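You operate a simulated robot arm through the tools that you are given. There is no shell and no other tool. Be economical: measure what you need, move in short steps, check, and stop when the job is done.

You are at the controls of a simulated two-armed robot. One attempt, no reset.

TASK
Plug the rub tester in and run 10 rubs, then switch off.
Fine: rub switch off before the teal plug goes into the cream socket (230 volts); one whole run under the 1 kilo weight, cover shut.
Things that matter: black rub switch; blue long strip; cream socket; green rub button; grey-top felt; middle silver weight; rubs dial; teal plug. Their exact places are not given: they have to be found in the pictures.

Only the result counts: the job must be done as asked and must still hold three seconds after the hand-in. Knocking over, shifting, dropping, spilling or breaking anything else fails it. A push-on lid holds only when it is set on centred and level and pressed home; a screw cap is set on level and turned clockwise until tight.

THE ROBOT
Two 7-joint arms with three-finger grippers on one trunk, on a base that drives. Base frame: it is fixed to the floor where the robot stands at the start and does not move with it; the origin is under the middle of the robot, x ahead of it, y to its left, z up. Units: mm, rad, N and s.
The left shoulder is at the start at [30, 124, 1163], the right one opposite. With the tool pointing down near the work surface each hand reaches from about 100 to 780 mm from the robot's upright axis, wherever it stands, measured 20 degrees to its own side. Places, roughly: black rub switch [400, 0, 1000]; cream socket [1100, 0, 900]; green rub button [900, 100, 1300]; grey-top felt (4x4x2 cm) [800, 0, 1100]; rubs dial [800, 200, 1300]. Payload 2.2 kg a hand.
The TCP of each hand is the grasp point between the finger pads, 28 mm short of the fingertips. In the tool frame z runs along the fingers and y along their closing line. The gripper opens to 102 mm. The gripper's body begins 71 mm behind the TCP.
Orientation is that of the tool frame in the base frame, as a unit quaternion [x, y, z, w]. With the fingers straight down and closing along the base's y, the tool's x points along the base's -x, its y along +y and its z along -z.

THE INTERFACE
- The arms move only by the tool play_rows. It takes "left_commands", "right_commands" or both (then of equal length, played together; a hand with none holds still); each is a list that holds one entry, the list of rows, each a list of 7 numbers: the shift along the tool's x, y, z in mm, then the turn, a rotation vector about the tool's x, y, z in rad, then the finger opening in mm, from 0 to 102. In form: [[[tx, ty, tz, rx, ry, rz, claw], ...]]. A call has 1 to 8 rows; each row shifts and turns the commanded pose from where the row before left it, along the tool's axes as they then stand. Rows are played at 5 a second. More than 50 mm and 0.15 rad between two rows, or a gripper value outside its range, and nothing of the call is played. Where a pose cannot be reached the arm comes as near as it can. A force on the tool above 70 N (or 10 N above the force at the start of the call, whichever is more), or a blocked arm, ends the call early, and 0.2 s more pass. The fingers move at their own pace and stop on an object; they squeeze with about 41 N. The grip force told is the motor's: it shows also when the fingers shut on nothing. Time passes only in rows, and 0.2 s behind the last, so rows that do not move let the fingers close. It gives the time, the measured TCP pose, the force on the tool (base axes), the opening and the grip force at its end, in the units of the frame above (readings bear some noise), with the torque about the TCP (base axes, N m) and any sound that the robot's microphone picked up, and new pictures: "pictures" is both (left out), scene, wrist or none (wrist: the cameras of the hands that moved).
- Cameras (640 x 400 px; columns grow to the right, rows downward): "scene" is now at [55.9, -8.3, 1909.9]; the picture's right is [-0.12, -0.99, 0.00], its down [-0.67, 0.08, -0.73] and it looks along [0.73, -0.08, -0.68] (base axes); focal length 289 px, centre (320, 200). "left" rides on the left gripper at [72, 38, -86] in its tool frame; the picture's right is [-0.46, 0.89, 0.00], its down [-0.60, -0.32, -0.73] and it looks along [-0.65, -0.34, 0.68] (tool axes); focal length 256 px, centre (320, 200). "right" rides on the right gripper at [69, 44, -86] in its tool frame; the picture's right is [-0.53, 0.85, 0.00], its down [-0.58, -0.36, -0.73] and it looks along [-0.62, -0.39, 0.68] (tool axes); focal length 256 px, centre (320, 200).
- raise_lower(by): slides the trunk up (or, below 0, down) by that many mm; the arms and the scene camera ride with it, the base frame stays. It gives what a move gives, with no picture.
- base_move(legs): drives the robot by 1 to 6 legs, each [ahead, left, turn to the left] in mm, mm and rad, along the robot's own axes; the way and the turn of a leg run together, so that a leg with both is an arc; at most 1500 mm and 3.142 rad a leg. The arms and the cameras ride along, it lands a little off, and it stops where it bumps. It gives what a move gives, and a new picture of the scene camera.
- turn_head(pan, tilt): turns the head with the scene camera to pan (to the left, within 2.496 rad either way) and tilt (down, from -0.506 to 1.204), counted from straight ahead of the robot. It gives what a move gives, and a new picture of the scene camera.
- probe_pixels(camera, pixels): there is no depth. For up to 12 entries [column, row, z] of the newest picture of that camera ("zoom" is the newest enlarged one), the place [x, y] in the base frame at which the ray of that pixel passes the height z, good to about 2 mm, but the place of the scene camera against the robot may be out by one fixed shift of up to 25 mm in any direction. No time passes.
- inspect(camera, box): a new picture of the part [left, top, right, bottom] of that camera's present view, enlarged. No time passes.
- hand_in(): hands the job in; it is judged then, once.

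Keep the steps short. Do not move on a guess: measure, check each grasp and each placing, and mend mistakes. In all there are 80 turns and 260 pictures (those below and enlarged ones count). Leave the grippers open and the arms clear of the work at the hand-in unless told otherwise, and finish with a single line.

The tools are called after ">>>" as name(argument=value, ...) on one line, values as JSON. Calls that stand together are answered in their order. play_rows: Moves the arms, as the interface text tells. Its arguments: {"type":"object","properties":{"left_commands":{"type":"array","items":{"type":"array","items":{"type":"array","items":{"type":"number"}}}},"right_commands":{"type":"array","items":{"type":"array","items":{"type":"array","items":{"type":"number"}}}},"pictures":{"type":"string","enum":["both","scene","wrist","none"]}},"required":[]} The other tools are called the same way: raise_lower (by) slides the trunk up or down; base_move (legs) drives the base; turn_head (pan, tilt) turns the head that bears the scene camera; probe_pixels (camera, pixels) gives the place at which the rays of pixels pass given heights; inspect (camera, box) takes an enlarged picture of a part of a camera's view; hand_in () hands the job in.

At the start:

```text
time: 0.0
left_tcp_pos: [465.5, 165.5, 1603.8]
left_tcp_rot: [0.0, 1.0, 0.0, 0.0]
left_contact_force: [0.2, 0.1, -0.2]
left_ft_torque: [-0.02, 0.02, 0.02]
left_width: 102.2
left_grasp_force: 0.1
right_tcp_pos: [503.7, -194.9, 1488.5]
right_tcp_rot: [0.0, 1.0, 0.001, 0.0]
right_contact_force: [-0.1, 1.3, 0.1]
right_ft_torque: [-0.02, -0.02, 0.02]
right_width: 102.0
right_grasp_force: 0.0
trunk travel left (down, up): [-405.0, 135.0]
robot x, y, heading: [0.9, -3.7, 0.001]
head pan, tilt: [-0.115, 0.747]
```

scene: 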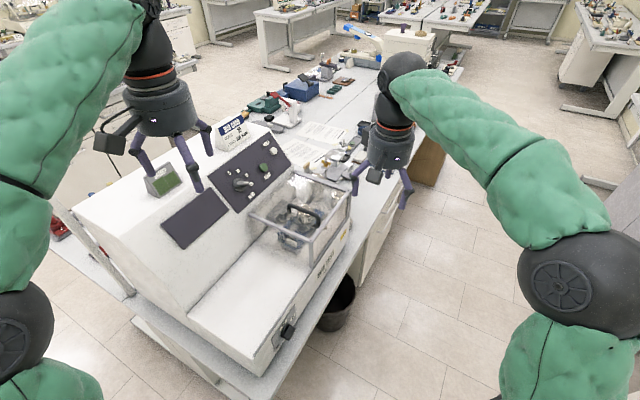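
right: 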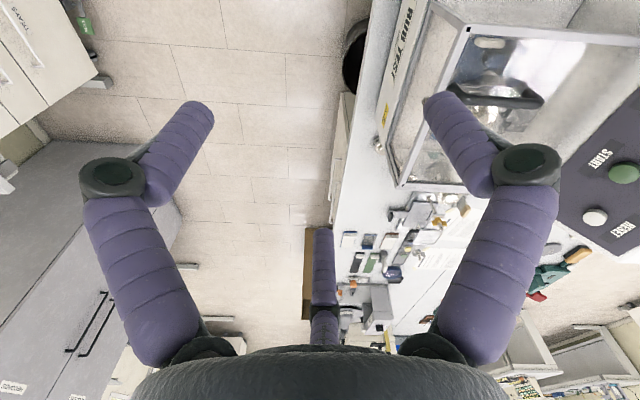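
left: 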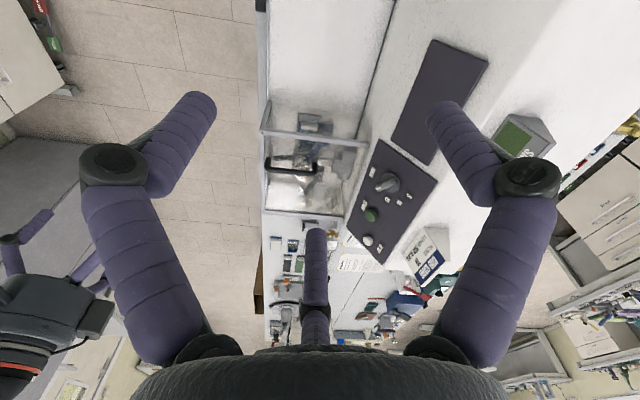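

I see the machine with its panel, a hood with a handle and a black switch low on its front. I will enlarge several parts of the scene first.

>>> inspect(camera="scene", box=[140, 110, 360, 260])

>>> inspect(camera="scene", box=[220, 20, 440, 180])

>>> inspect(camera="scene", box=[180, 230, 380, 390])

>>> inspect(camera="left", box=[250, 90, 450, 350])

>>> inspect(camera="right", box=[320, 0, 640, 350])

```text
2.67 times, centred on (250, 185) of scene
```

zoom: 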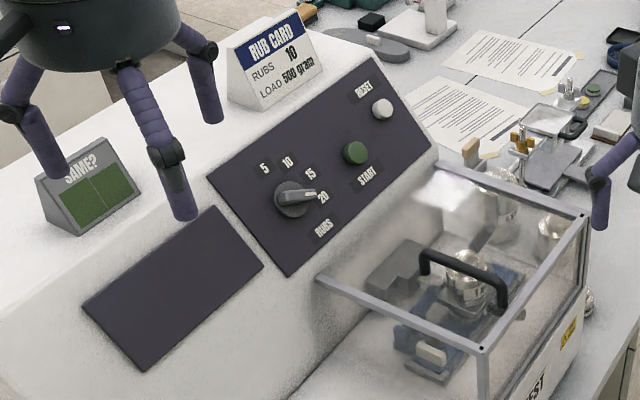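

```text
2.50 times, centred on (330, 100) of scene
```

zoom: 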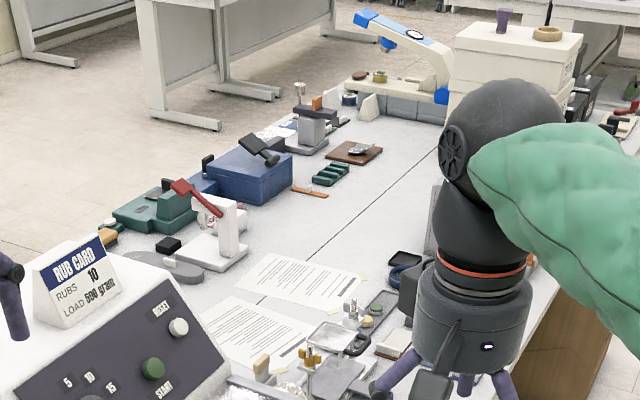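

```text
2.50 times, centred on (280, 310) of scene
```

zoom: 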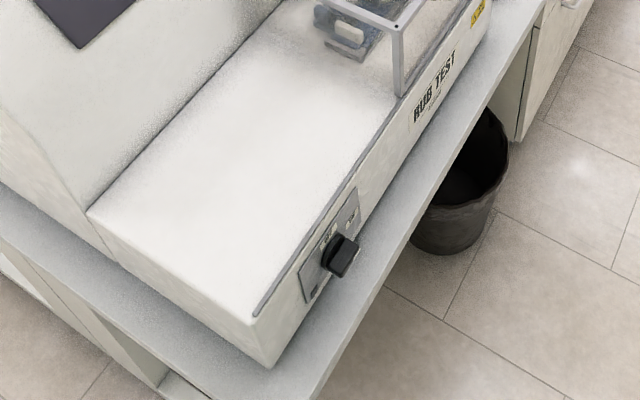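

```text
1.54 times, centred on (350, 220) of left
```

zoom: 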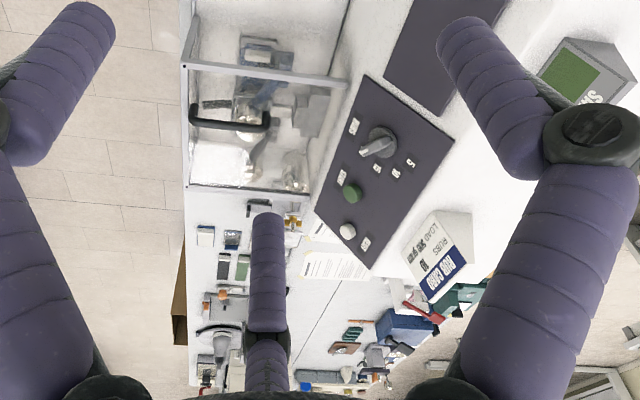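

```text
1.14 times, centred on (480, 175) of right
```

zoom: 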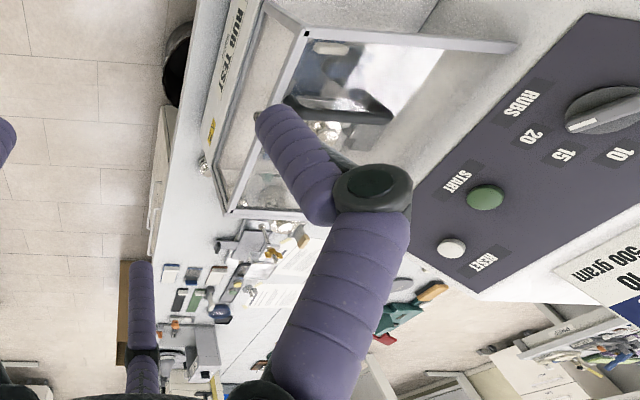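

I see the rub card (10 rubs, 500 g), a dial near 20, and a clear hood with weights and strips below. I probe several points to get rough places.

>>> probe_pixels(camera="scene", pixels=[[287, 331, 1000], [243, 185, 1300], [269, 168, 1300], [302, 209, 1200], [300, 235, 1050], [249, 217, 1200], [345, 195, 1200], [310, 263, 1200], [285, 300, 1050], [240, 130, 1350], [165, 180, 1350], [320, 130, 900]])

>>> turn_head(pan=-0.3, tilt=0.9)

```text
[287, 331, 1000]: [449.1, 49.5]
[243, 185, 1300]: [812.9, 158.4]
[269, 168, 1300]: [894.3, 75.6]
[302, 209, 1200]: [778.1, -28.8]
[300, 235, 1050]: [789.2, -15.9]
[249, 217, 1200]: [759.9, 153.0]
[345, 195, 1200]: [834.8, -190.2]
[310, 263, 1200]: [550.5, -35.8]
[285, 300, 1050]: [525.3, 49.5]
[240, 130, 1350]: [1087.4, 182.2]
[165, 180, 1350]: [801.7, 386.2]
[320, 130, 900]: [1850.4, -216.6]
```

```text
time: 0.7
left_tcp_pos: [465.5, 166.6, 1604.0]
left_tcp_rot: [0.0, 1.0, 0.001, 0.0]
left_contact_force: [0.7, -0.1, 0.5]
left_ft_torque: [0.0, 0.02, -0.03]
left_width: 101.8
left_grasp_force: 0.1
right_tcp_pos: [504.6, -194.8, 1489.0]
right_tcp_rot: [-0.001, 1.0, 0.0, 0.0]
right_contact_force: [0.5, -0.4, -0.8]
right_ft_torque: [0.0, -0.02, 0.03]
right_width: 101.9
right_grasp_force: 0.0
trunk travel left (down, up): [-405.0, 135.0]
robot x, y, heading: [3.4, 2.7, -0.002]
head pan, tilt: [-0.3, 0.901]
```

scene: 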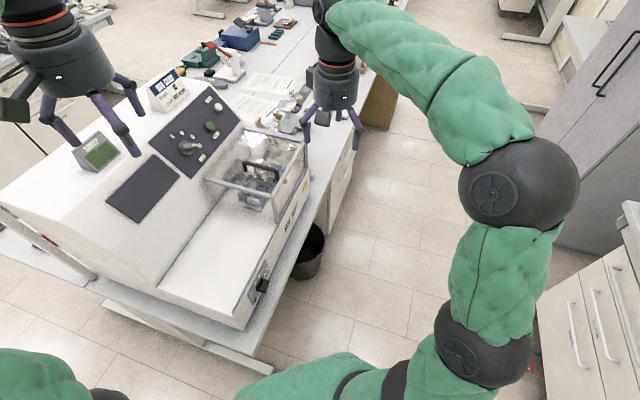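

I want to work from the machine's front (the side with "RUB TEST", facing -y). Before driving, I look to the right for free floor.

>>> turn_head(pan=-1.0, tilt=0.8)

>>> probe_pixels(camera="scene", pixels=[[320, 300, 0]])

```text
time: 1.8
left_tcp_pos: [465.4, 166.2, 1603.9]
left_tcp_rot: [0.0, 1.0, 0.0, 0.0]
left_contact_force: [-0.2, -0.3, 0.1]
left_ft_torque: [0.01, -0.03, 0.0]
left_width: 102.0
left_grasp_force: 0.1
right_tcp_pos: [504.6, -194.0, 1488.7]
right_tcp_rot: [0.0, 1.0, 0.001, -0.001]
right_contact_force: [0.7, 0.6, 0.5]
right_ft_torque: [-0.01, -0.01, -0.05]
right_width: 102.2
right_grasp_force: 0.1
trunk travel left (down, up): [-405.0, 135.0]
robot x, y, heading: [2.8, 0.8, -0.0]
head pan, tilt: [-1.0, 0.799]
```

scene: 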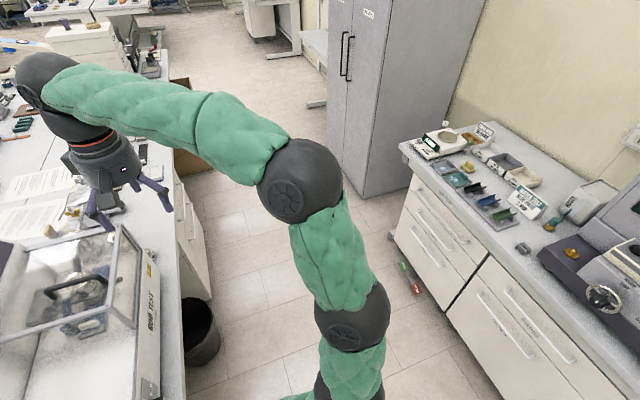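

```text
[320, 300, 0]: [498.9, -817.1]
```

A second bench stands on the right, with coloured items and signs. I enlarge it and the hood.

>>> inspect(camera="scene", box=[400, 110, 640, 270])

>>> inspect(camera="scene", box=[0, 130, 180, 400])

>>> probe_pixels(camera="scene", pixels=[[402, 150, 900], [365, 195, 0], [390, 238, 0], [195, 345, 0], [155, 392, 900], [490, 205, 900], [185, 260, 0], [450, 330, 0]])

```text
2.50 times, centred on (520, 190) of scene
```

zoom: 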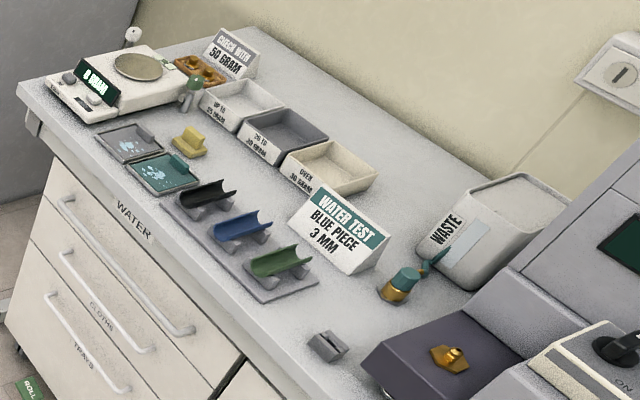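

```text
1.48 times, centred on (90, 265) of scene
```

zoom: 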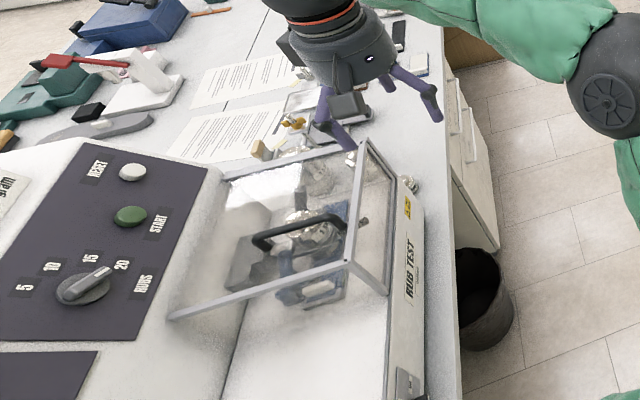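

```text
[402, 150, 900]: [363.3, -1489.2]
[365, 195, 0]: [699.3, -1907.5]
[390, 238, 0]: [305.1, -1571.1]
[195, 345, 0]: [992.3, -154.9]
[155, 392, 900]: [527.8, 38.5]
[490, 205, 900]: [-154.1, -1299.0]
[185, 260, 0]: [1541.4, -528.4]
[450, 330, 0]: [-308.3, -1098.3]
```

The machine seems yawed relative to my frame. I probe the table edge at several heights to get its direction.

>>> probe_pixels(camera="scene", pixels=[[185, 397, 900], [173, 177, 900], [185, 397, 800], [173, 177, 800], [160, 300, 1050], [147, 253, 1050], [20, 320, 1250], [55, 282, 1250], [55, 245, 1300], [133, 310, 1200], [140, 228, 1200]])

>>> turn_head(pan=0.0, tilt=1.15)

```text
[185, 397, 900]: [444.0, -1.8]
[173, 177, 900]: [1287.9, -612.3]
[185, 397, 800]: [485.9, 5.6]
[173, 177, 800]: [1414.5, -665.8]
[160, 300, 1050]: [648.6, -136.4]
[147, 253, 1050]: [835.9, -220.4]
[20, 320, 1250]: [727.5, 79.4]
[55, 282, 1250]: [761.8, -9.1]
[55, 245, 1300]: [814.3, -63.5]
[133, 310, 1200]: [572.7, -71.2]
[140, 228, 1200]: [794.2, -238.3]
```

```text
time: 3.1
left_tcp_pos: [464.6, 166.4, 1604.1]
left_tcp_rot: [0.0, 1.0, 0.0, 0.0]
left_contact_force: [-0.5, -0.1, -0.3]
left_ft_torque: [-0.01, 0.0, 0.02]
left_width: 101.9
left_grasp_force: 0.1
right_tcp_pos: [503.6, -193.9, 1488.9]
right_tcp_rot: [0.001, 1.0, 0.001, 0.0]
right_contact_force: [0.5, -0.5, 0.0]
right_ft_torque: [-0.02, 0.05, 0.0]
right_width: 102.1
right_grasp_force: 0.1
trunk travel left (down, up): [-405.0, 135.0]
robot x, y, heading: [-0.3, -1.5, -0.004]
head pan, tilt: [0.0, 1.15]
```

scene: 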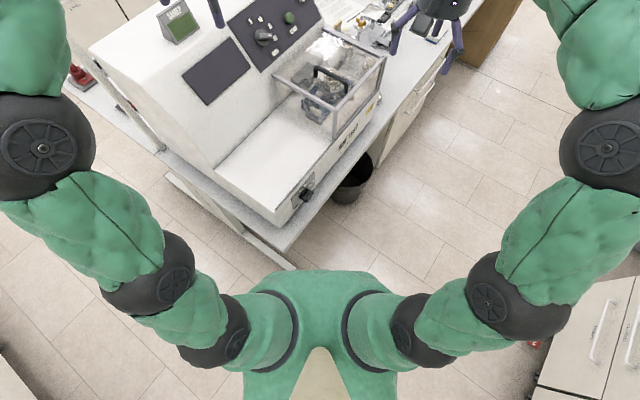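

The table edge runs at about -36°. I drive diagonally to stand in front of the hood, then turn left 0.944 to face the machine's front.

>>> base_move(legs=[[470, -480, 0], [0, 0, 0.944]])

>>> turn_head(pan=0.0, tilt=0.8)

>>> inspect(camera="scene", box=[160, 100, 480, 300])

```text
time: 9.2
left_tcp_pos: [605.5, 9.7, 1602.2]
left_tcp_rot: [-0.46, 0.888, 0.001, -0.001]
left_contact_force: [-0.4, 1.2, -0.2]
left_ft_torque: [0.01, 0.0, -0.04]
left_width: 102.3
left_grasp_force: 0.1
right_tcp_pos: [923.2, -167.9, 1488.9]
right_tcp_rot: [-0.46, 0.888, 0.0, 0.0]
right_contact_force: [-0.2, -0.5, 0.5]
right_ft_torque: [0.02, 0.01, -0.02]
right_width: 102.0
right_grasp_force: 0.1
trunk travel left (down, up): [-405.0, 135.0]
robot x, y, heading: [474.5, -465.1, 0.953]
head pan, tilt: [0.0, 1.15]
```

scene: 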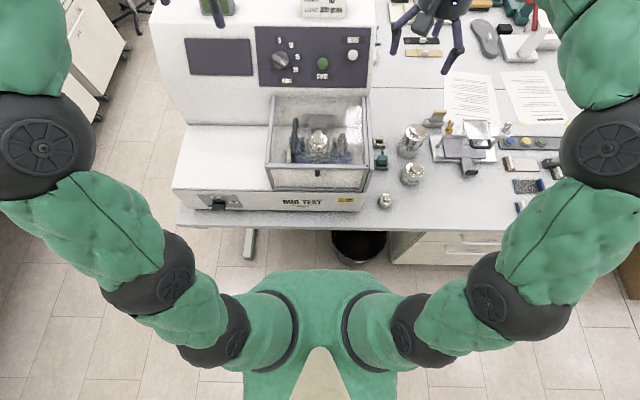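

```text
time: 10.0
left_tcp_pos: [605.1, 8.8, 1603.1]
left_tcp_rot: [-0.46, 0.888, 0.001, 0.001]
left_contact_force: [0.1, 0.4, 0.4]
left_ft_torque: [0.02, -0.03, -0.03]
left_width: 102.2
left_grasp_force: 0.0
right_tcp_pos: [923.8, -167.6, 1488.1]
right_tcp_rot: [-0.46, 0.888, 0.0, 0.0]
right_contact_force: [0.6, 0.5, 0.5]
right_ft_torque: [0.01, 0.01, -0.03]
right_width: 102.0
right_grasp_force: 0.0
trunk travel left (down, up): [-405.0, 135.0]
robot x, y, heading: [476.6, -469.0, 0.957]
head pan, tilt: [0.0, 0.799]
```

scene: 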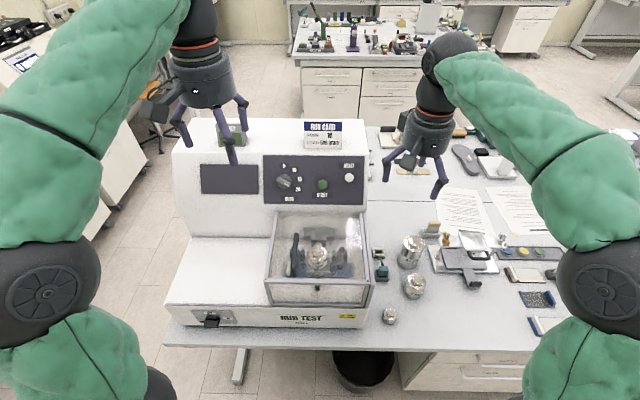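

```text
2.00 times, centred on (320, 200) of scene
```

zoom: 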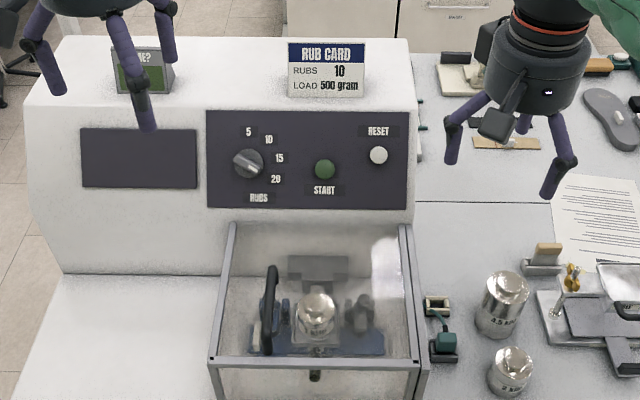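

Now the view is square on. I enlarge the hood, the weights and the plug region, the switch and the card.

>>> inspect(camera="scene", box=[365, 225, 445, 330])

>>> inspect(camera="scene", box=[260, 205, 380, 305])

>>> inspect(camera="scene", box=[180, 290, 280, 350])

>>> inspect(camera="scene", box=[410, 180, 570, 340])

>>> inspect(camera="right", box=[0, 0, 640, 400])

```text
3.81 times, centred on (405, 278) of scene
```

zoom: 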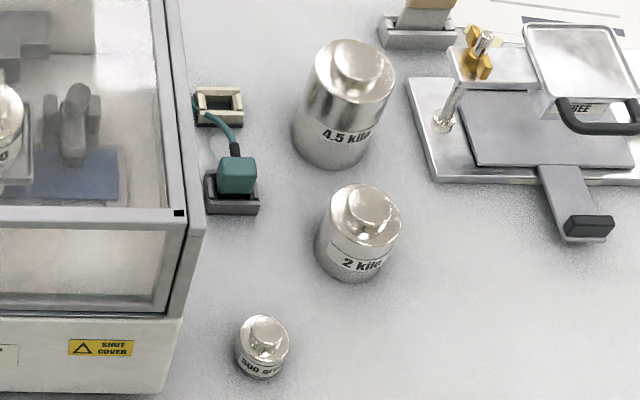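

```text
4.00 times, centred on (320, 255) of scene
```

zoom: 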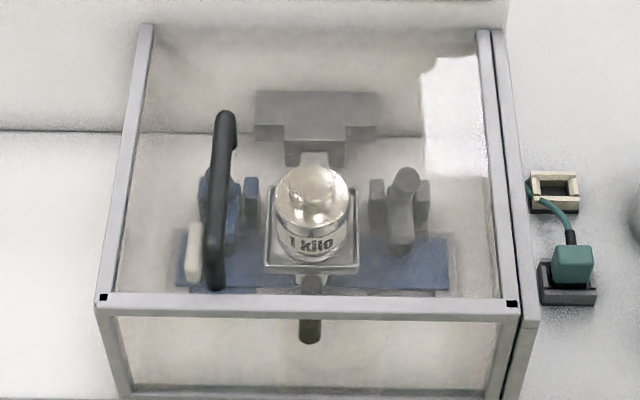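

```text
6.40 times, centred on (230, 320) of scene
```

zoom: 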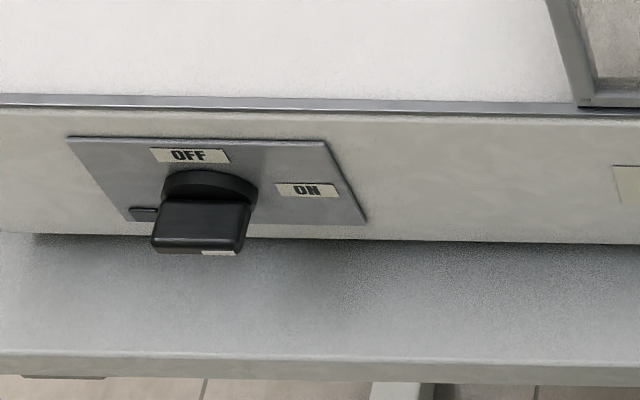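

```text
2.50 times, centred on (490, 260) of scene
```

zoom: 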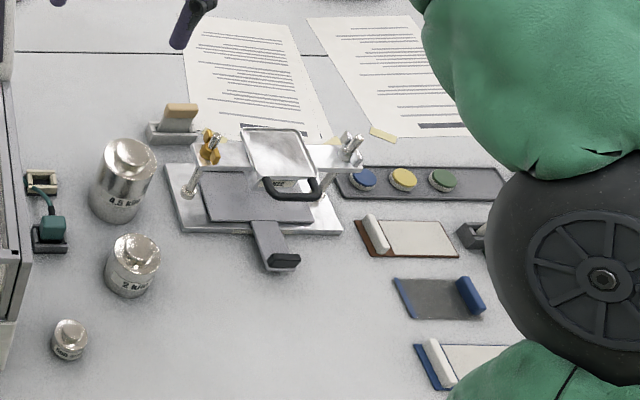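

```text
1.00 times, centred on (320, 200) of right (not enlarged: the box is as wide or as high as the picture)
```

zoom: 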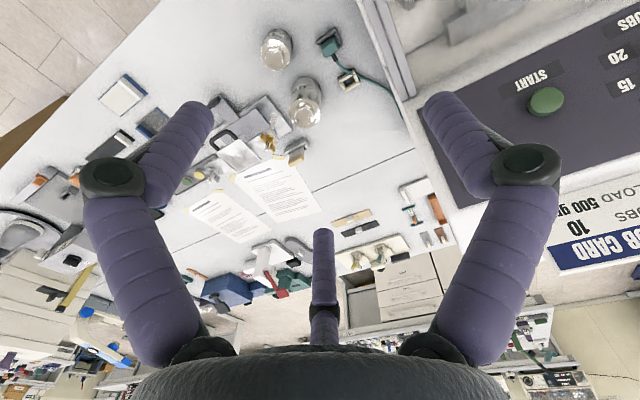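

Labels read 4.5 kilo, 2 kilo and 500 gram on the table; the 1 kilo already sits in the hood on the carriage, with blue strip below. The plug (381,270) lies parked near the socket (380,254). I probe the main points.

>>> probe_pixels(camera="scene", pixels=[[285, 182, 1300], [323, 184, 1300], [211, 321, 1000], [381, 268, 930], [380, 252, 910], [318, 255, 1100], [298, 240, 1200], [365, 330, 900], [369, 281, 1150], [267, 281, 1150], [330, 140, 1400], [390, 322, 900]])

>>> play_rows(left_commands=[[[0, -40, 40, 0, 0, 0, 102], [0, -40, 45, 0, 0, 0, 102], [30, 0, 50, 0, 0, 0, 102], [30, 0, 50, 0, 0, 0, 102], [30, 0, 50, 0, 0, 0, 102]]], pictures="wrist")

```text
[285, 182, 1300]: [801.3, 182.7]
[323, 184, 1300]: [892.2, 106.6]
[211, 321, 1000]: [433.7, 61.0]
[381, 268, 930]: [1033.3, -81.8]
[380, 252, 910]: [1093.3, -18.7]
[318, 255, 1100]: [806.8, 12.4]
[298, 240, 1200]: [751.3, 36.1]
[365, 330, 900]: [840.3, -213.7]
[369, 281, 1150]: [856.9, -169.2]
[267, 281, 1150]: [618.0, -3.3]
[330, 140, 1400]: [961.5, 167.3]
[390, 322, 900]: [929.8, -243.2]
```

```text
refused: row 1 steps farther than a row can; nothing moved
```

Steps limited to 50 mm as a norm; I resend smaller steps so the left camera looks at the hood from 400 mm.

>>> play_rows(left_commands=[[[9, -8, 40, 0, 0, 0, 102], [9, -8, 40, 0, 0, 0, 102], [9, -8, 40, 0, 0, 0, 102], [9, -8, 40, 0, 0, 0, 102], [9, -8, 40, 0, 0, 0, 102], [9, -8, 40, 0, 0, 0, 102], [9, -8, 40, 0, 0, 0, 102], [9, -8, 38, 0, 0, 0, 102]]], pictures="both")

>>> inspect(camera="left", box=[200, 80, 440, 240])

```text
time: 11.8
left_tcp_pos: [617.5, -86.4, 1286.9]
left_tcp_rot: [-0.46, 0.888, -0.001, 0.001]
left_contact_force: [0.3, -1.3, 0.2]
left_ft_torque: [-0.01, 0.03, -0.03]
left_width: 101.9
left_grasp_force: 0.1
right_tcp_pos: [923.6, -168.8, 1488.3]
right_tcp_rot: [-0.46, 0.888, 0.0, 0.001]
right_contact_force: [0.1, -0.2, -0.2]
right_ft_torque: [0.01, 0.0, 0.04]
right_width: 102.3
right_grasp_force: 0.0
trunk travel left (down, up): [-405.0, 135.0]
robot x, y, heading: [475.1, -466.2, 0.958]
head pan, tilt: [0.0, 0.799]
```

scene: 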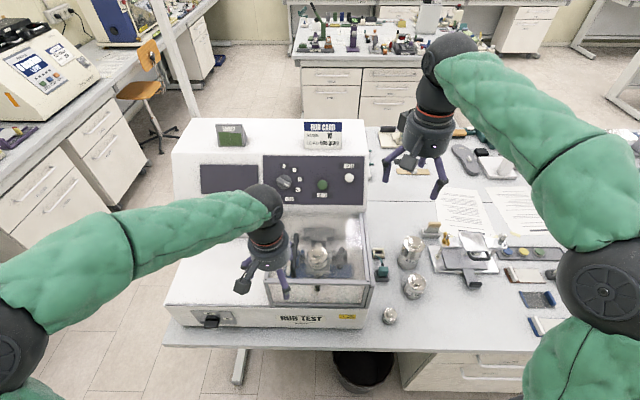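
left: 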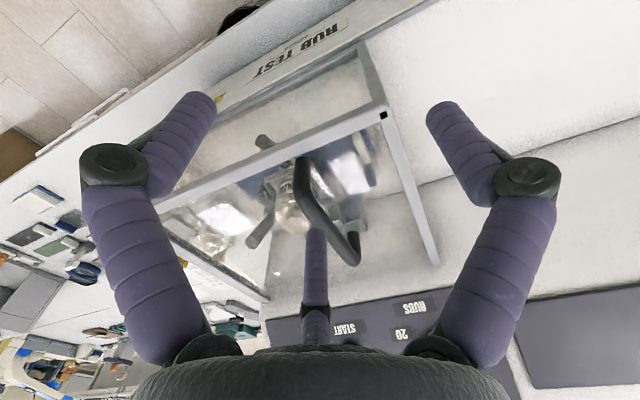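

```text
2.50 times, centred on (320, 160) of left
```

zoom: 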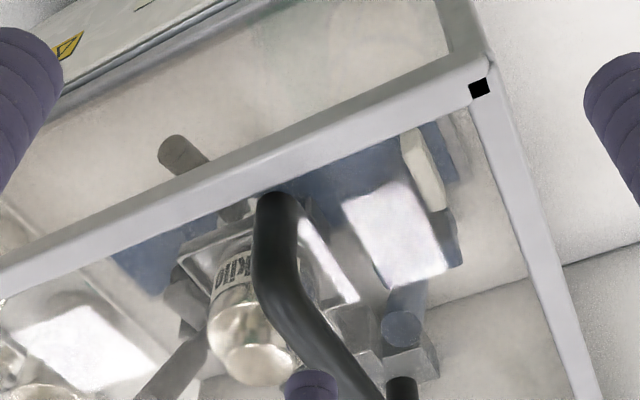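

The 1 kilo sits in a tray on the carriage. I want a low front view of the felt, so I back the left hand off, lower it and tilt it up.

>>> play_rows(left_commands=[[[18, -4, 42, 0, 0, 0, 102], [18, -4, 42, 0, 0, 0, 102], [18, -4, 42, 0, 0, 0, 102], [18, -4, 42, 0, 0, 0, 102], [0, 0, 0, 0, -0.15, 0, 102], [0, 0, 0, 0, -0.15, 0, 102], [0, 0, 0, 0, -0.15, 0, 102], [0, 0, 0, 0, -0.15, 0, 102]]], pictures="both")

>>> inspect(camera="left", box=[200, 80, 440, 240])

```text
time: 12.3
left_tcp_pos: [619.2, -92.6, 1261.7]
left_tcp_rot: [-0.463, 0.886, 0.005, 0.031]
left_contact_force: [0.7, -3.9, 11.2]
left_ft_torque: [0.22, -0.6, -0.3]
left_width: 102.7
left_grasp_force: 0.1
right_tcp_pos: [923.3, -169.8, 1488.6]
right_tcp_rot: [-0.461, 0.887, 0.0, 0.001]
right_contact_force: [0.4, -0.5, 0.5]
right_ft_torque: [-0.05, -0.01, -0.05]
right_width: 101.8
right_grasp_force: 0.1
trunk travel left (down, up): [-405.0, 135.0]
robot x, y, heading: [474.3, -465.9, 0.953]
head pan, tilt: [0.0, 0.799]
stopped in row 2 (left hand): the force on the tool passed its limit at 96 N (the readings are from after the stop); the commanded pose is now the measured one
```

scene: 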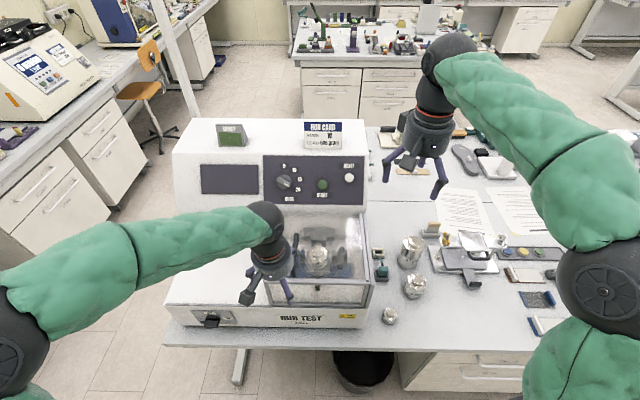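
left: 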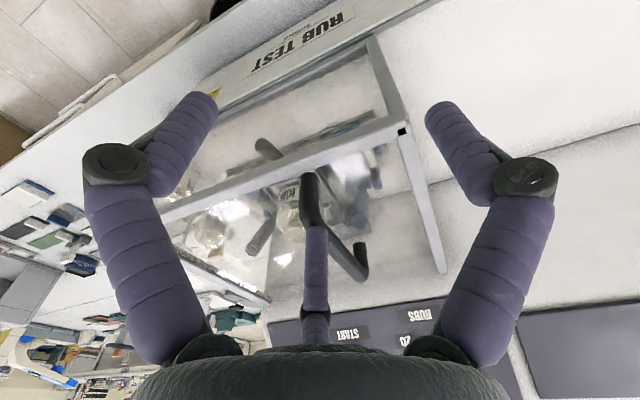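

```text
2.50 times, centred on (320, 160) of left
```

zoom: 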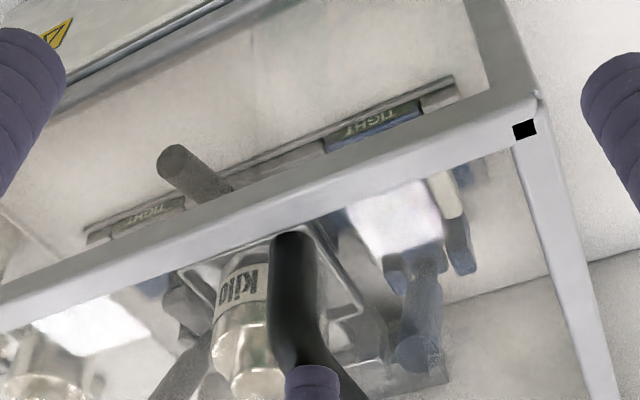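

The hand touched the hood's front edge (96 N, light contact; hood looks unshifted). I go up, back away well clear of the front, then down and tilt. Labels "TIGHT" appear on the bed.

>>> play_rows(left_commands=[[[0, 0, -40, 0, 0, 0, 102], [45, 0, 0, 0, 0, 0, 102], [45, 0, 0, 0, 0, 0, 102], [0, 0, 40, 0, -0.1, 0, 102], [0, 0, 40, 0, -0.1, 0, 102], [0, 0, 40, 0, -0.1, 0, 102], [-10, 0, 40, 0, -0.1, 0, 102], [-10, 0, 20, 0, -0.1, 0, 102]]], pictures="both")

>>> inspect(camera="left", box=[200, 80, 440, 240])

```text
time: 14.1
left_tcp_pos: [602.5, -119.6, 1130.4]
left_tcp_rot: [-0.449, 0.851, 0.119, 0.248]
left_contact_force: [0.0, -0.4, -0.2]
left_ft_torque: [-0.01, -0.05, 0.0]
left_width: 102.3
left_grasp_force: 0.1
right_tcp_pos: [921.8, -169.5, 1489.7]
right_tcp_rot: [-0.46, 0.888, -0.001, 0.0]
right_contact_force: [0.7, 0.5, 0.0]
right_ft_torque: [0.02, -0.02, 0.02]
right_width: 102.1
right_grasp_force: 0.0
trunk travel left (down, up): [-405.0, 135.0]
robot x, y, heading: [478.8, -469.6, 0.958]
head pan, tilt: [0.0, 0.799]
```

scene: 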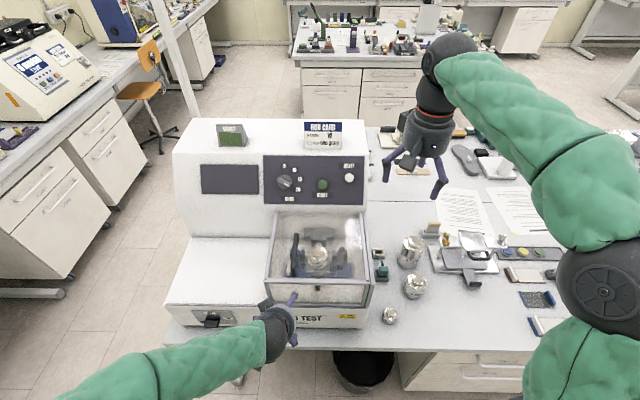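
left: 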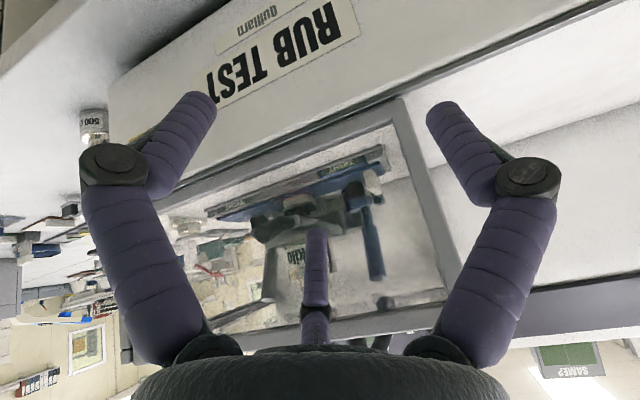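

```text
2.50 times, centred on (320, 160) of left
```

zoom: 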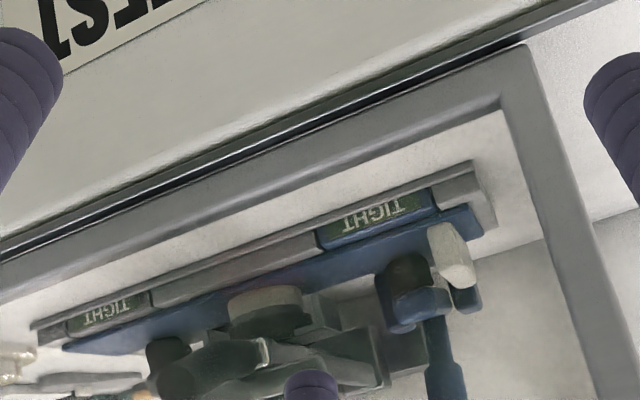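

The inspect view re-renders in detail, so I zoom the scene camera tightly into the hood and the switch, and the wrist camera on the carriage.

>>> inspect(camera="scene", box=[285, 232, 355, 282])

>>> inspect(camera="left", box=[240, 140, 400, 260])

>>> inspect(camera="scene", box=[365, 240, 400, 290])

>>> inspect(camera="scene", box=[255, 150, 375, 210])

```text
8.00 times, centred on (320, 257) of scene
```

zoom: 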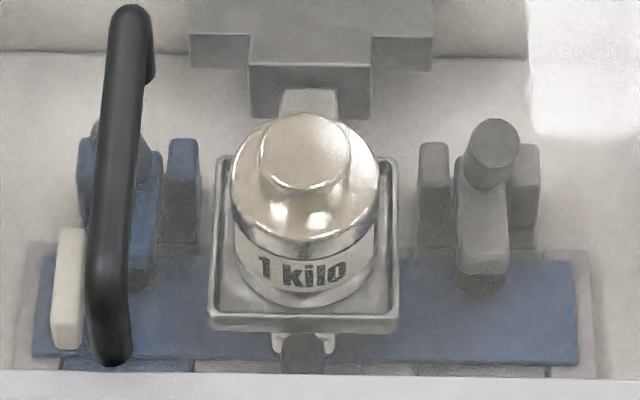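

```text
3.33 times, centred on (320, 200) of left
```

zoom: 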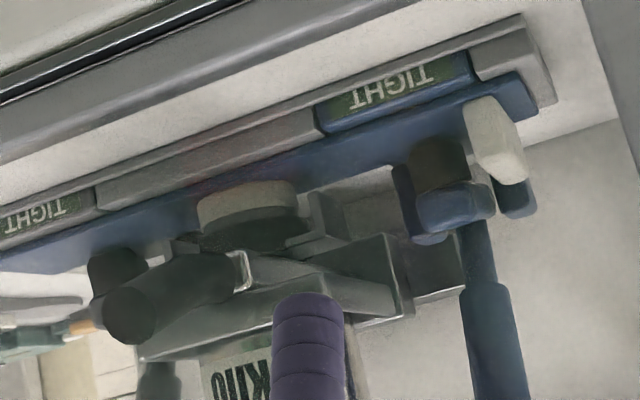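

```text
8.00 times, centred on (382, 265) of scene
```

zoom: 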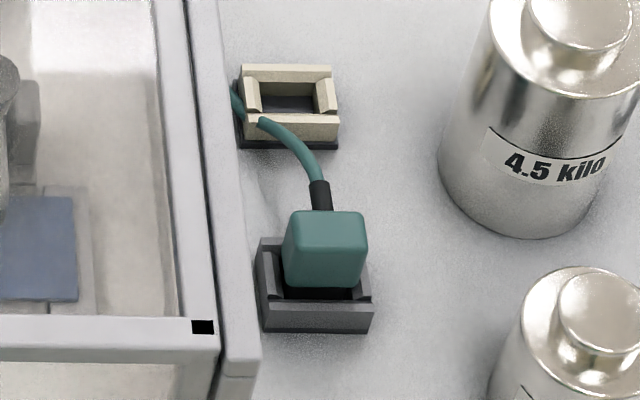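

```text
5.33 times, centred on (315, 180) of scene
```

zoom: 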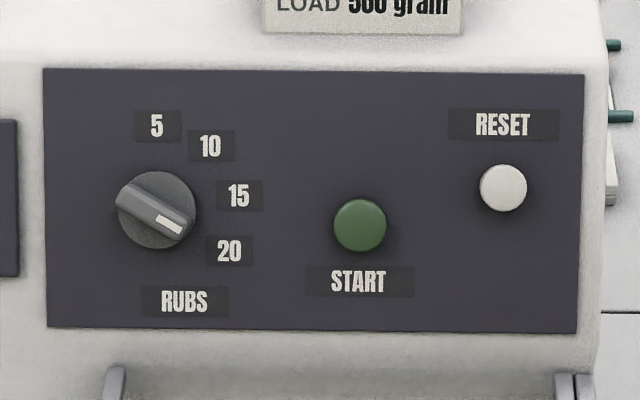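

Felt (beige with grey top) sits under the carriage on the blue strip, 1 kilo in the tray, both clamps TIGHT, dial at 20. So what remains is: dial to 10, switch check, plug, ON, START, OFF. To measure depth I raise the trunk by 135 for a second viewpoint.

>>> probe_pixels(camera="scene", pixels=[[263.25, 155.25, 1400], [364.7, 156.6, 1400], [264, 203.8, 1250], [363.2, 205.1, 1250], [322.5, 184.7, 1300], [349.3, 177.75, 1300], [284.4, 181.7, 1300], [378.1, 252.9, 910], [382.6, 267.75, 940], [320, 200, 1300], [320, 200, 900]])

>>> raise_lower(by=135)

>>> turn_head(pan=0.0, tilt=0.8)

>>> inspect(camera="scene", box=[255, 170, 375, 240])

>>> inspect(camera="scene", box=[340, 240, 420, 290])

```text
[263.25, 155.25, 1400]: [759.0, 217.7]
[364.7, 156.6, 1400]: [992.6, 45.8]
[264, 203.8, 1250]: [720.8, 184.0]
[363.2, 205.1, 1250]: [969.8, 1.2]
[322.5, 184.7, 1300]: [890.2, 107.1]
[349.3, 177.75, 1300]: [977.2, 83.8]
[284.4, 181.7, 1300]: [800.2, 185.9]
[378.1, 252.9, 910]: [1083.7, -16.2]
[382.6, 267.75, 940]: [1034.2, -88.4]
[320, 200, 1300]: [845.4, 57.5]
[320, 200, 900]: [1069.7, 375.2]
```

```text
time: 15.7
left_tcp_pos: [602.9, -119.0, 1264.7]
left_tcp_rot: [-0.449, 0.851, 0.118, 0.247]
left_contact_force: [-0.5, -0.6, -0.3]
left_ft_torque: [0.02, 0.01, 0.02]
left_width: 102.0
left_grasp_force: 0.0
right_tcp_pos: [923.2, -169.4, 1623.6]
right_tcp_rot: [-0.461, 0.887, 0.0, -0.001]
right_contact_force: [-0.3, 0.5, 0.1]
right_ft_torque: [0.0, 0.0, 0.0]
right_width: 102.1
right_grasp_force: 0.2
trunk travel left (down, up): [-540.0, 0.0]
robot x, y, heading: [472.0, -468.2, 0.955]
head pan, tilt: [0.0, 0.799]
```

```text
time: 16.3
left_tcp_pos: [601.6, -119.1, 1265.5]
left_tcp_rot: [-0.449, 0.851, 0.119, 0.246]
left_contact_force: [-0.3, -1.0, 0.4]
left_ft_torque: [0.0, -0.03, 0.01]
left_width: 102.0
left_grasp_force: 0.0
right_tcp_pos: [923.0, -167.6, 1623.8]
right_tcp_rot: [-0.46, 0.888, -0.001, -0.001]
right_contact_force: [-1.0, -0.7, 0.6]
right_ft_torque: [0.04, 0.03, 0.0]
right_width: 102.1
right_grasp_force: 0.0
trunk travel left (down, up): [-540.0, 0.0]
robot x, y, heading: [476.5, -464.9, 0.957]
head pan, tilt: [0.0, 0.799]
```

scene: 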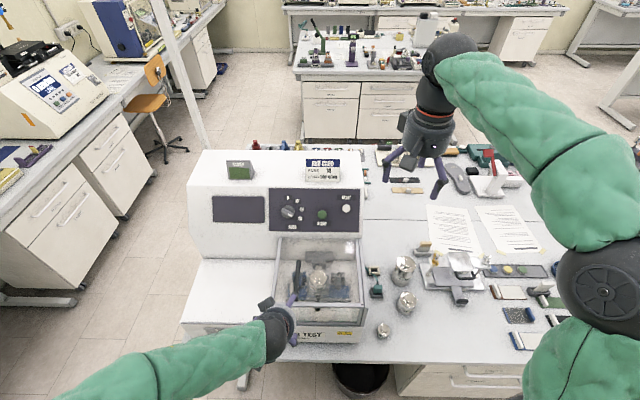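

```text
5.33 times, centred on (315, 205) of scene
```

zoom: 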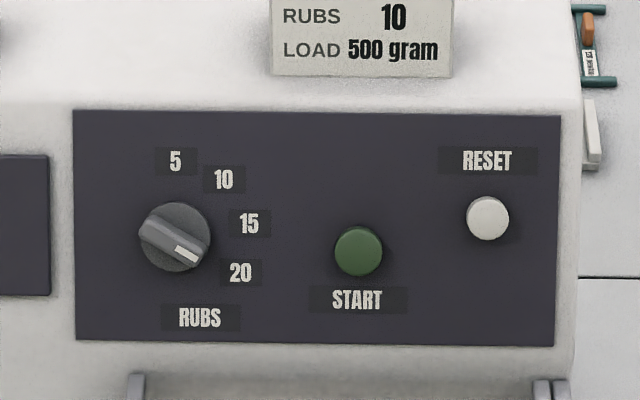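

```text
8.00 times, centred on (380, 265) of scene
```

zoom: 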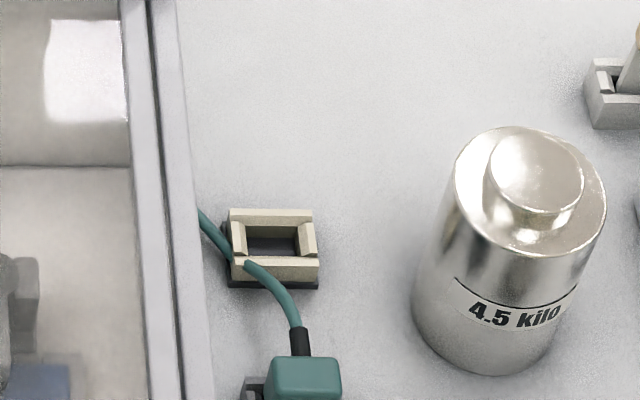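

Stereo gives: panel slope about 53°, START near robot-frame (699 ahead, -7 left, z 1307), dial (705, 109, 1314), socket (724, -240, ~905). Now I lower the trunk back and bring the left camera to look at the black switch.

>>> raise_lower(by=-135)

>>> play_rows(left_commands=[[[17.4, 41, 11.6, 0, 0, 0, 102], [17.4, 41, 11.6, 0, 0, 0, 102], [17.4, 41, 11.6, 0, 0, 0, 102], [17.4, 41, 11.6, 0, 0, 0, 102], [17.4, 41, 11.6, 0, 0, 0, 102], [17.4, 41, 11.6, 0, 0, 0, 102], [17.4, 41, 11.6, 0, 0, 0, 102]]], pictures="both")

>>> inspect(camera="left", box=[220, 100, 420, 240])

>>> inspect(camera="scene", box=[195, 300, 235, 335])

```text
time: 17.4
left_tcp_pos: [610.6, -116.2, 1192.0]
left_tcp_rot: [-0.445, 0.847, 0.12, 0.265]
left_contact_force: [-4.8, -15.8, 22.1]
left_ft_torque: [0.82, -1.09, -0.96]
left_width: 102.8
left_grasp_force: 0.1
right_tcp_pos: [922.1, -171.0, 1536.6]
right_tcp_rot: [-0.461, 0.888, 0.001, 0.0]
right_contact_force: [0.0, -0.2, -0.2]
right_ft_torque: [-0.07, -0.02, -0.02]
right_width: 102.4
right_grasp_force: 0.0
trunk travel left (down, up): [-453.0, 87.0]
robot x, y, heading: [471.2, -467.3, 0.956]
head pan, tilt: [0.0, 0.799]
stopped: the force on the tool passed its limit at 90 N (the readings are from after the stop); the commanded pose is now the measured one
```

```text
time: 17.7
left_tcp_pos: [587.4, -93.6, 1191.0]
left_tcp_rot: [-0.444, 0.841, 0.124, 0.281]
left_contact_force: [-7.9, -13.9, 25.6]
left_ft_torque: [0.85, -1.18, -0.89]
left_width: 102.2
left_grasp_force: 0.0
right_tcp_pos: [920.5, -168.3, 1536.0]
right_tcp_rot: [-0.462, 0.887, -0.001, 0.0]
right_contact_force: [0.3, -0.1, -0.5]
right_ft_torque: [-0.08, 0.0, 0.02]
right_width: 101.9
right_grasp_force: 0.0
trunk travel left (down, up): [-453.0, 87.0]
robot x, y, heading: [478.4, -469.7, 0.956]
head pan, tilt: [0.0, 0.799]
stopped in row 1 (left hand): the force on the tool passed its limit at 83 N (the readings are from after the stop); the commanded pose is now the measured one
```

scene: 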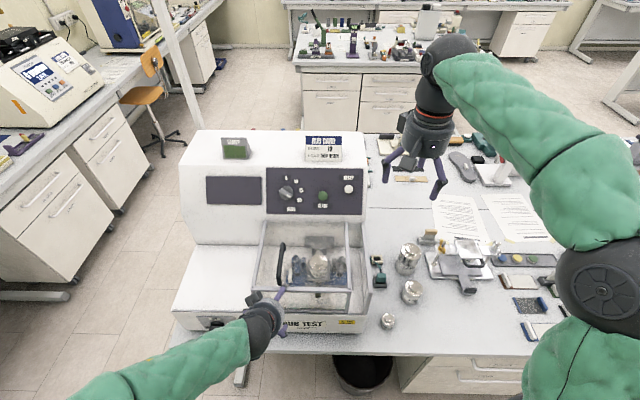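
left: 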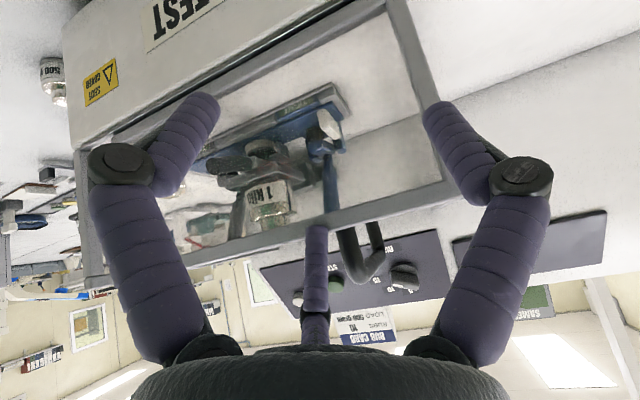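

```text
2.86 times, centred on (320, 170) of left
```

zoom: 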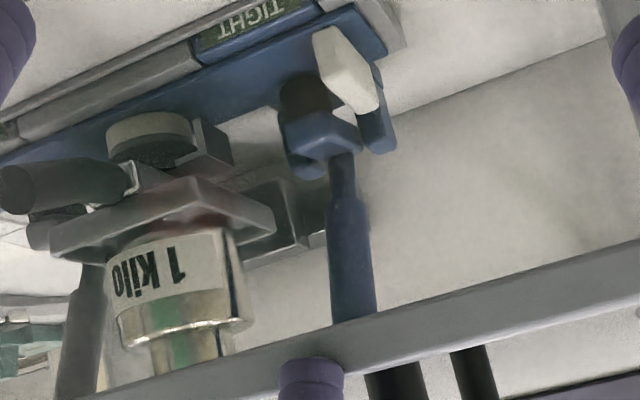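

```text
11.43 times, centred on (215, 318) of scene
```

zoom: 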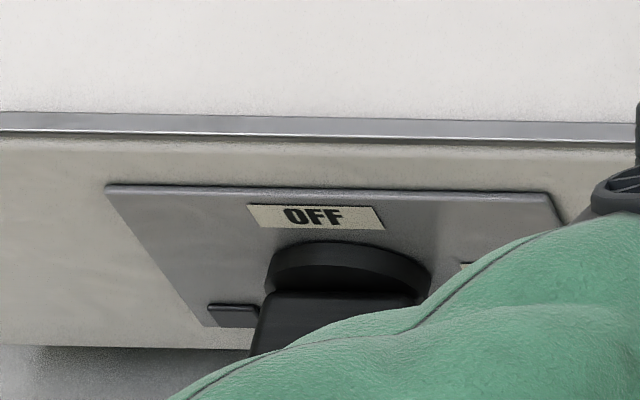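

I touched the hood edge again (its top front edge is nearer than thought: about 385 ahead, z 1165). I withdraw along the fingers, then back and left.

>>> play_rows(left_commands=[[[0, 0, -45, 0, 0, 0, 102], [42, 0, -24, 0, 0, 0, 102], [42, 0, -24, 0, 0, 0, 102], [0, 45, 0, 0, 0, 0, 102], [0, 45, 0, 0, 0, 0, 102], [0, 45, 0, 0, 0, 0, 102], [0, 45, 0, 0, 0, 0, 102], [0, 45, 0, 0, 0, 0, 102]]], pictures="both")

>>> inspect(camera="scene", box=[240, 210, 380, 340])

>>> inspect(camera="scene", box=[190, 300, 240, 340])

```text
time: 19.7
left_tcp_pos: [399.0, -73.3, 1223.4]
left_tcp_rot: [-0.396, 0.854, 0.1, 0.322]
left_contact_force: [0.3, -0.6, 0.3]
left_ft_torque: [-0.01, 0.03, 0.01]
left_width: 101.8
left_grasp_force: 0.0
left hand out of reach, approached as far as the arm can: row 6
right_tcp_pos: [923.8, -170.1, 1536.3]
right_tcp_rot: [-0.461, 0.887, -0.001, -0.001]
right_contact_force: [0.6, -0.9, -0.5]
right_ft_torque: [0.07, -0.02, -0.01]
right_width: 102.0
right_grasp_force: 0.0
trunk travel left (down, up): [-453.0, 87.0]
robot x, y, heading: [472.8, -464.6, 0.956]
head pan, tilt: [0.0, 0.799]
stopped in row 8 (left hand): the arm was blocked; the commanded pose is now the measured one
```

scene: 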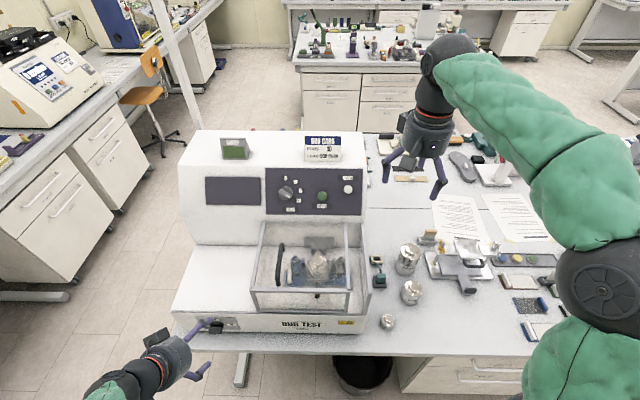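
left: 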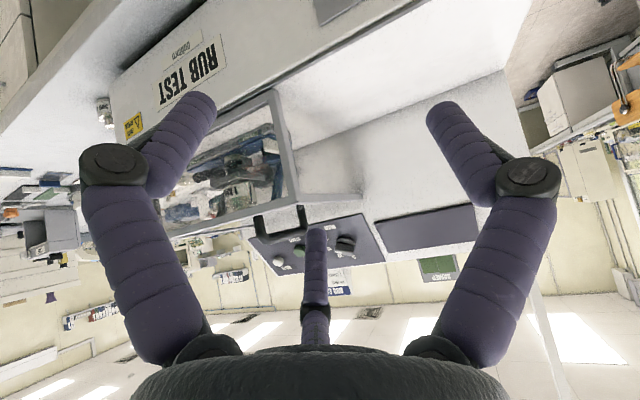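

```text
3.08 times, centred on (310, 275) of scene
```

zoom: 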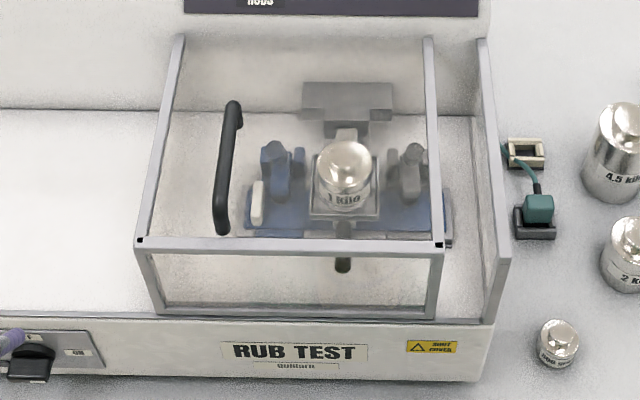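

```text
10.00 times, centred on (215, 320) of scene
```

zoom: 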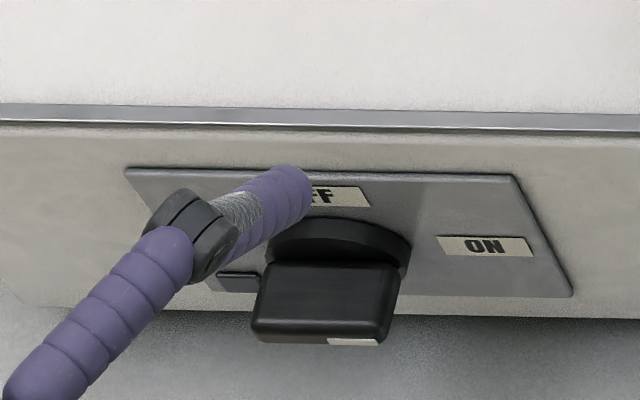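

Key findings: the cover is a slide cover and my touch pushed it left off its right wall (I must shut it again), and the switch bar lies horizontal with its white mark toward ON. I back the base off and shift left to work on the switch.

>>> base_move(legs=[[-160, 0, 0], [0, 180, 0]])

>>> inspect(camera="scene", box=[250, 260, 350, 330])

>>> inspect(camera="left", box=[0, 0, 640, 400])

```text
time: 22.2
left_tcp_pos: [165.7, -100.3, 1221.5]
left_tcp_rot: [-0.394, 0.855, 0.1, 0.322]
left_contact_force: [0.3, -0.3, -0.7]
left_ft_torque: [0.04, -0.04, -0.02]
left_width: 102.0
left_grasp_force: 0.0
right_tcp_pos: [688.3, -198.2, 1535.7]
right_tcp_rot: [-0.46, 0.888, -0.002, -0.001]
right_contact_force: [-0.3, -0.4, 0.5]
right_ft_torque: [0.03, -0.01, -0.01]
right_width: 102.0
right_grasp_force: 0.0
trunk travel left (down, up): [-453.0, 87.0]
robot x, y, heading: [238.0, -496.3, 0.952]
head pan, tilt: [0.0, 0.799]
```

scene: 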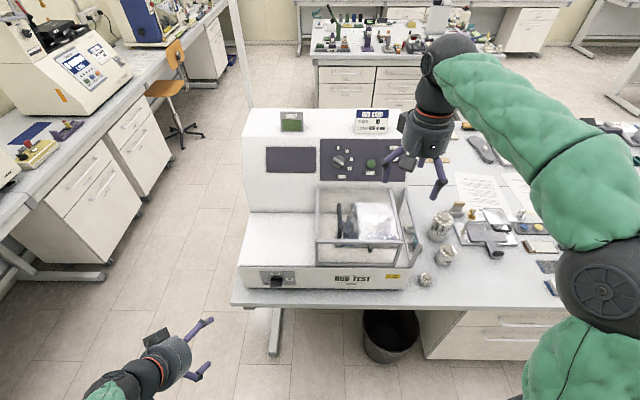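

```text
5.71 times, centred on (300, 295) of scene
```

zoom: 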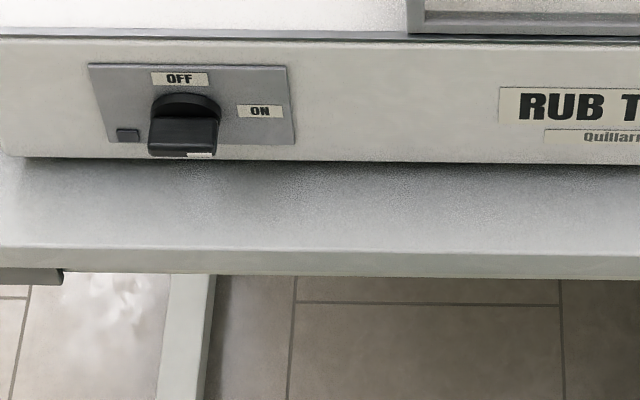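

```text
1.00 times, centred on (320, 200) of left (not enlarged: the box is as wide or as high as the picture)
```

zoom: 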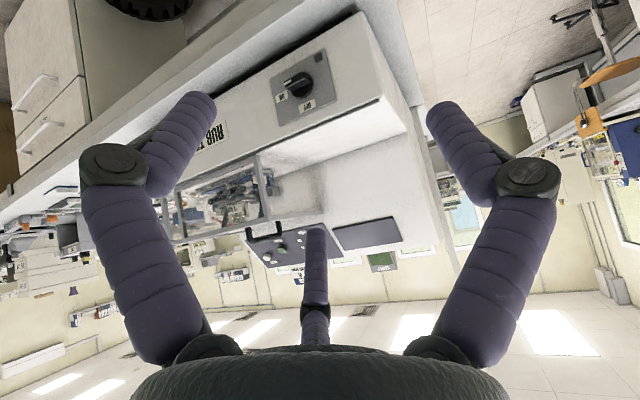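

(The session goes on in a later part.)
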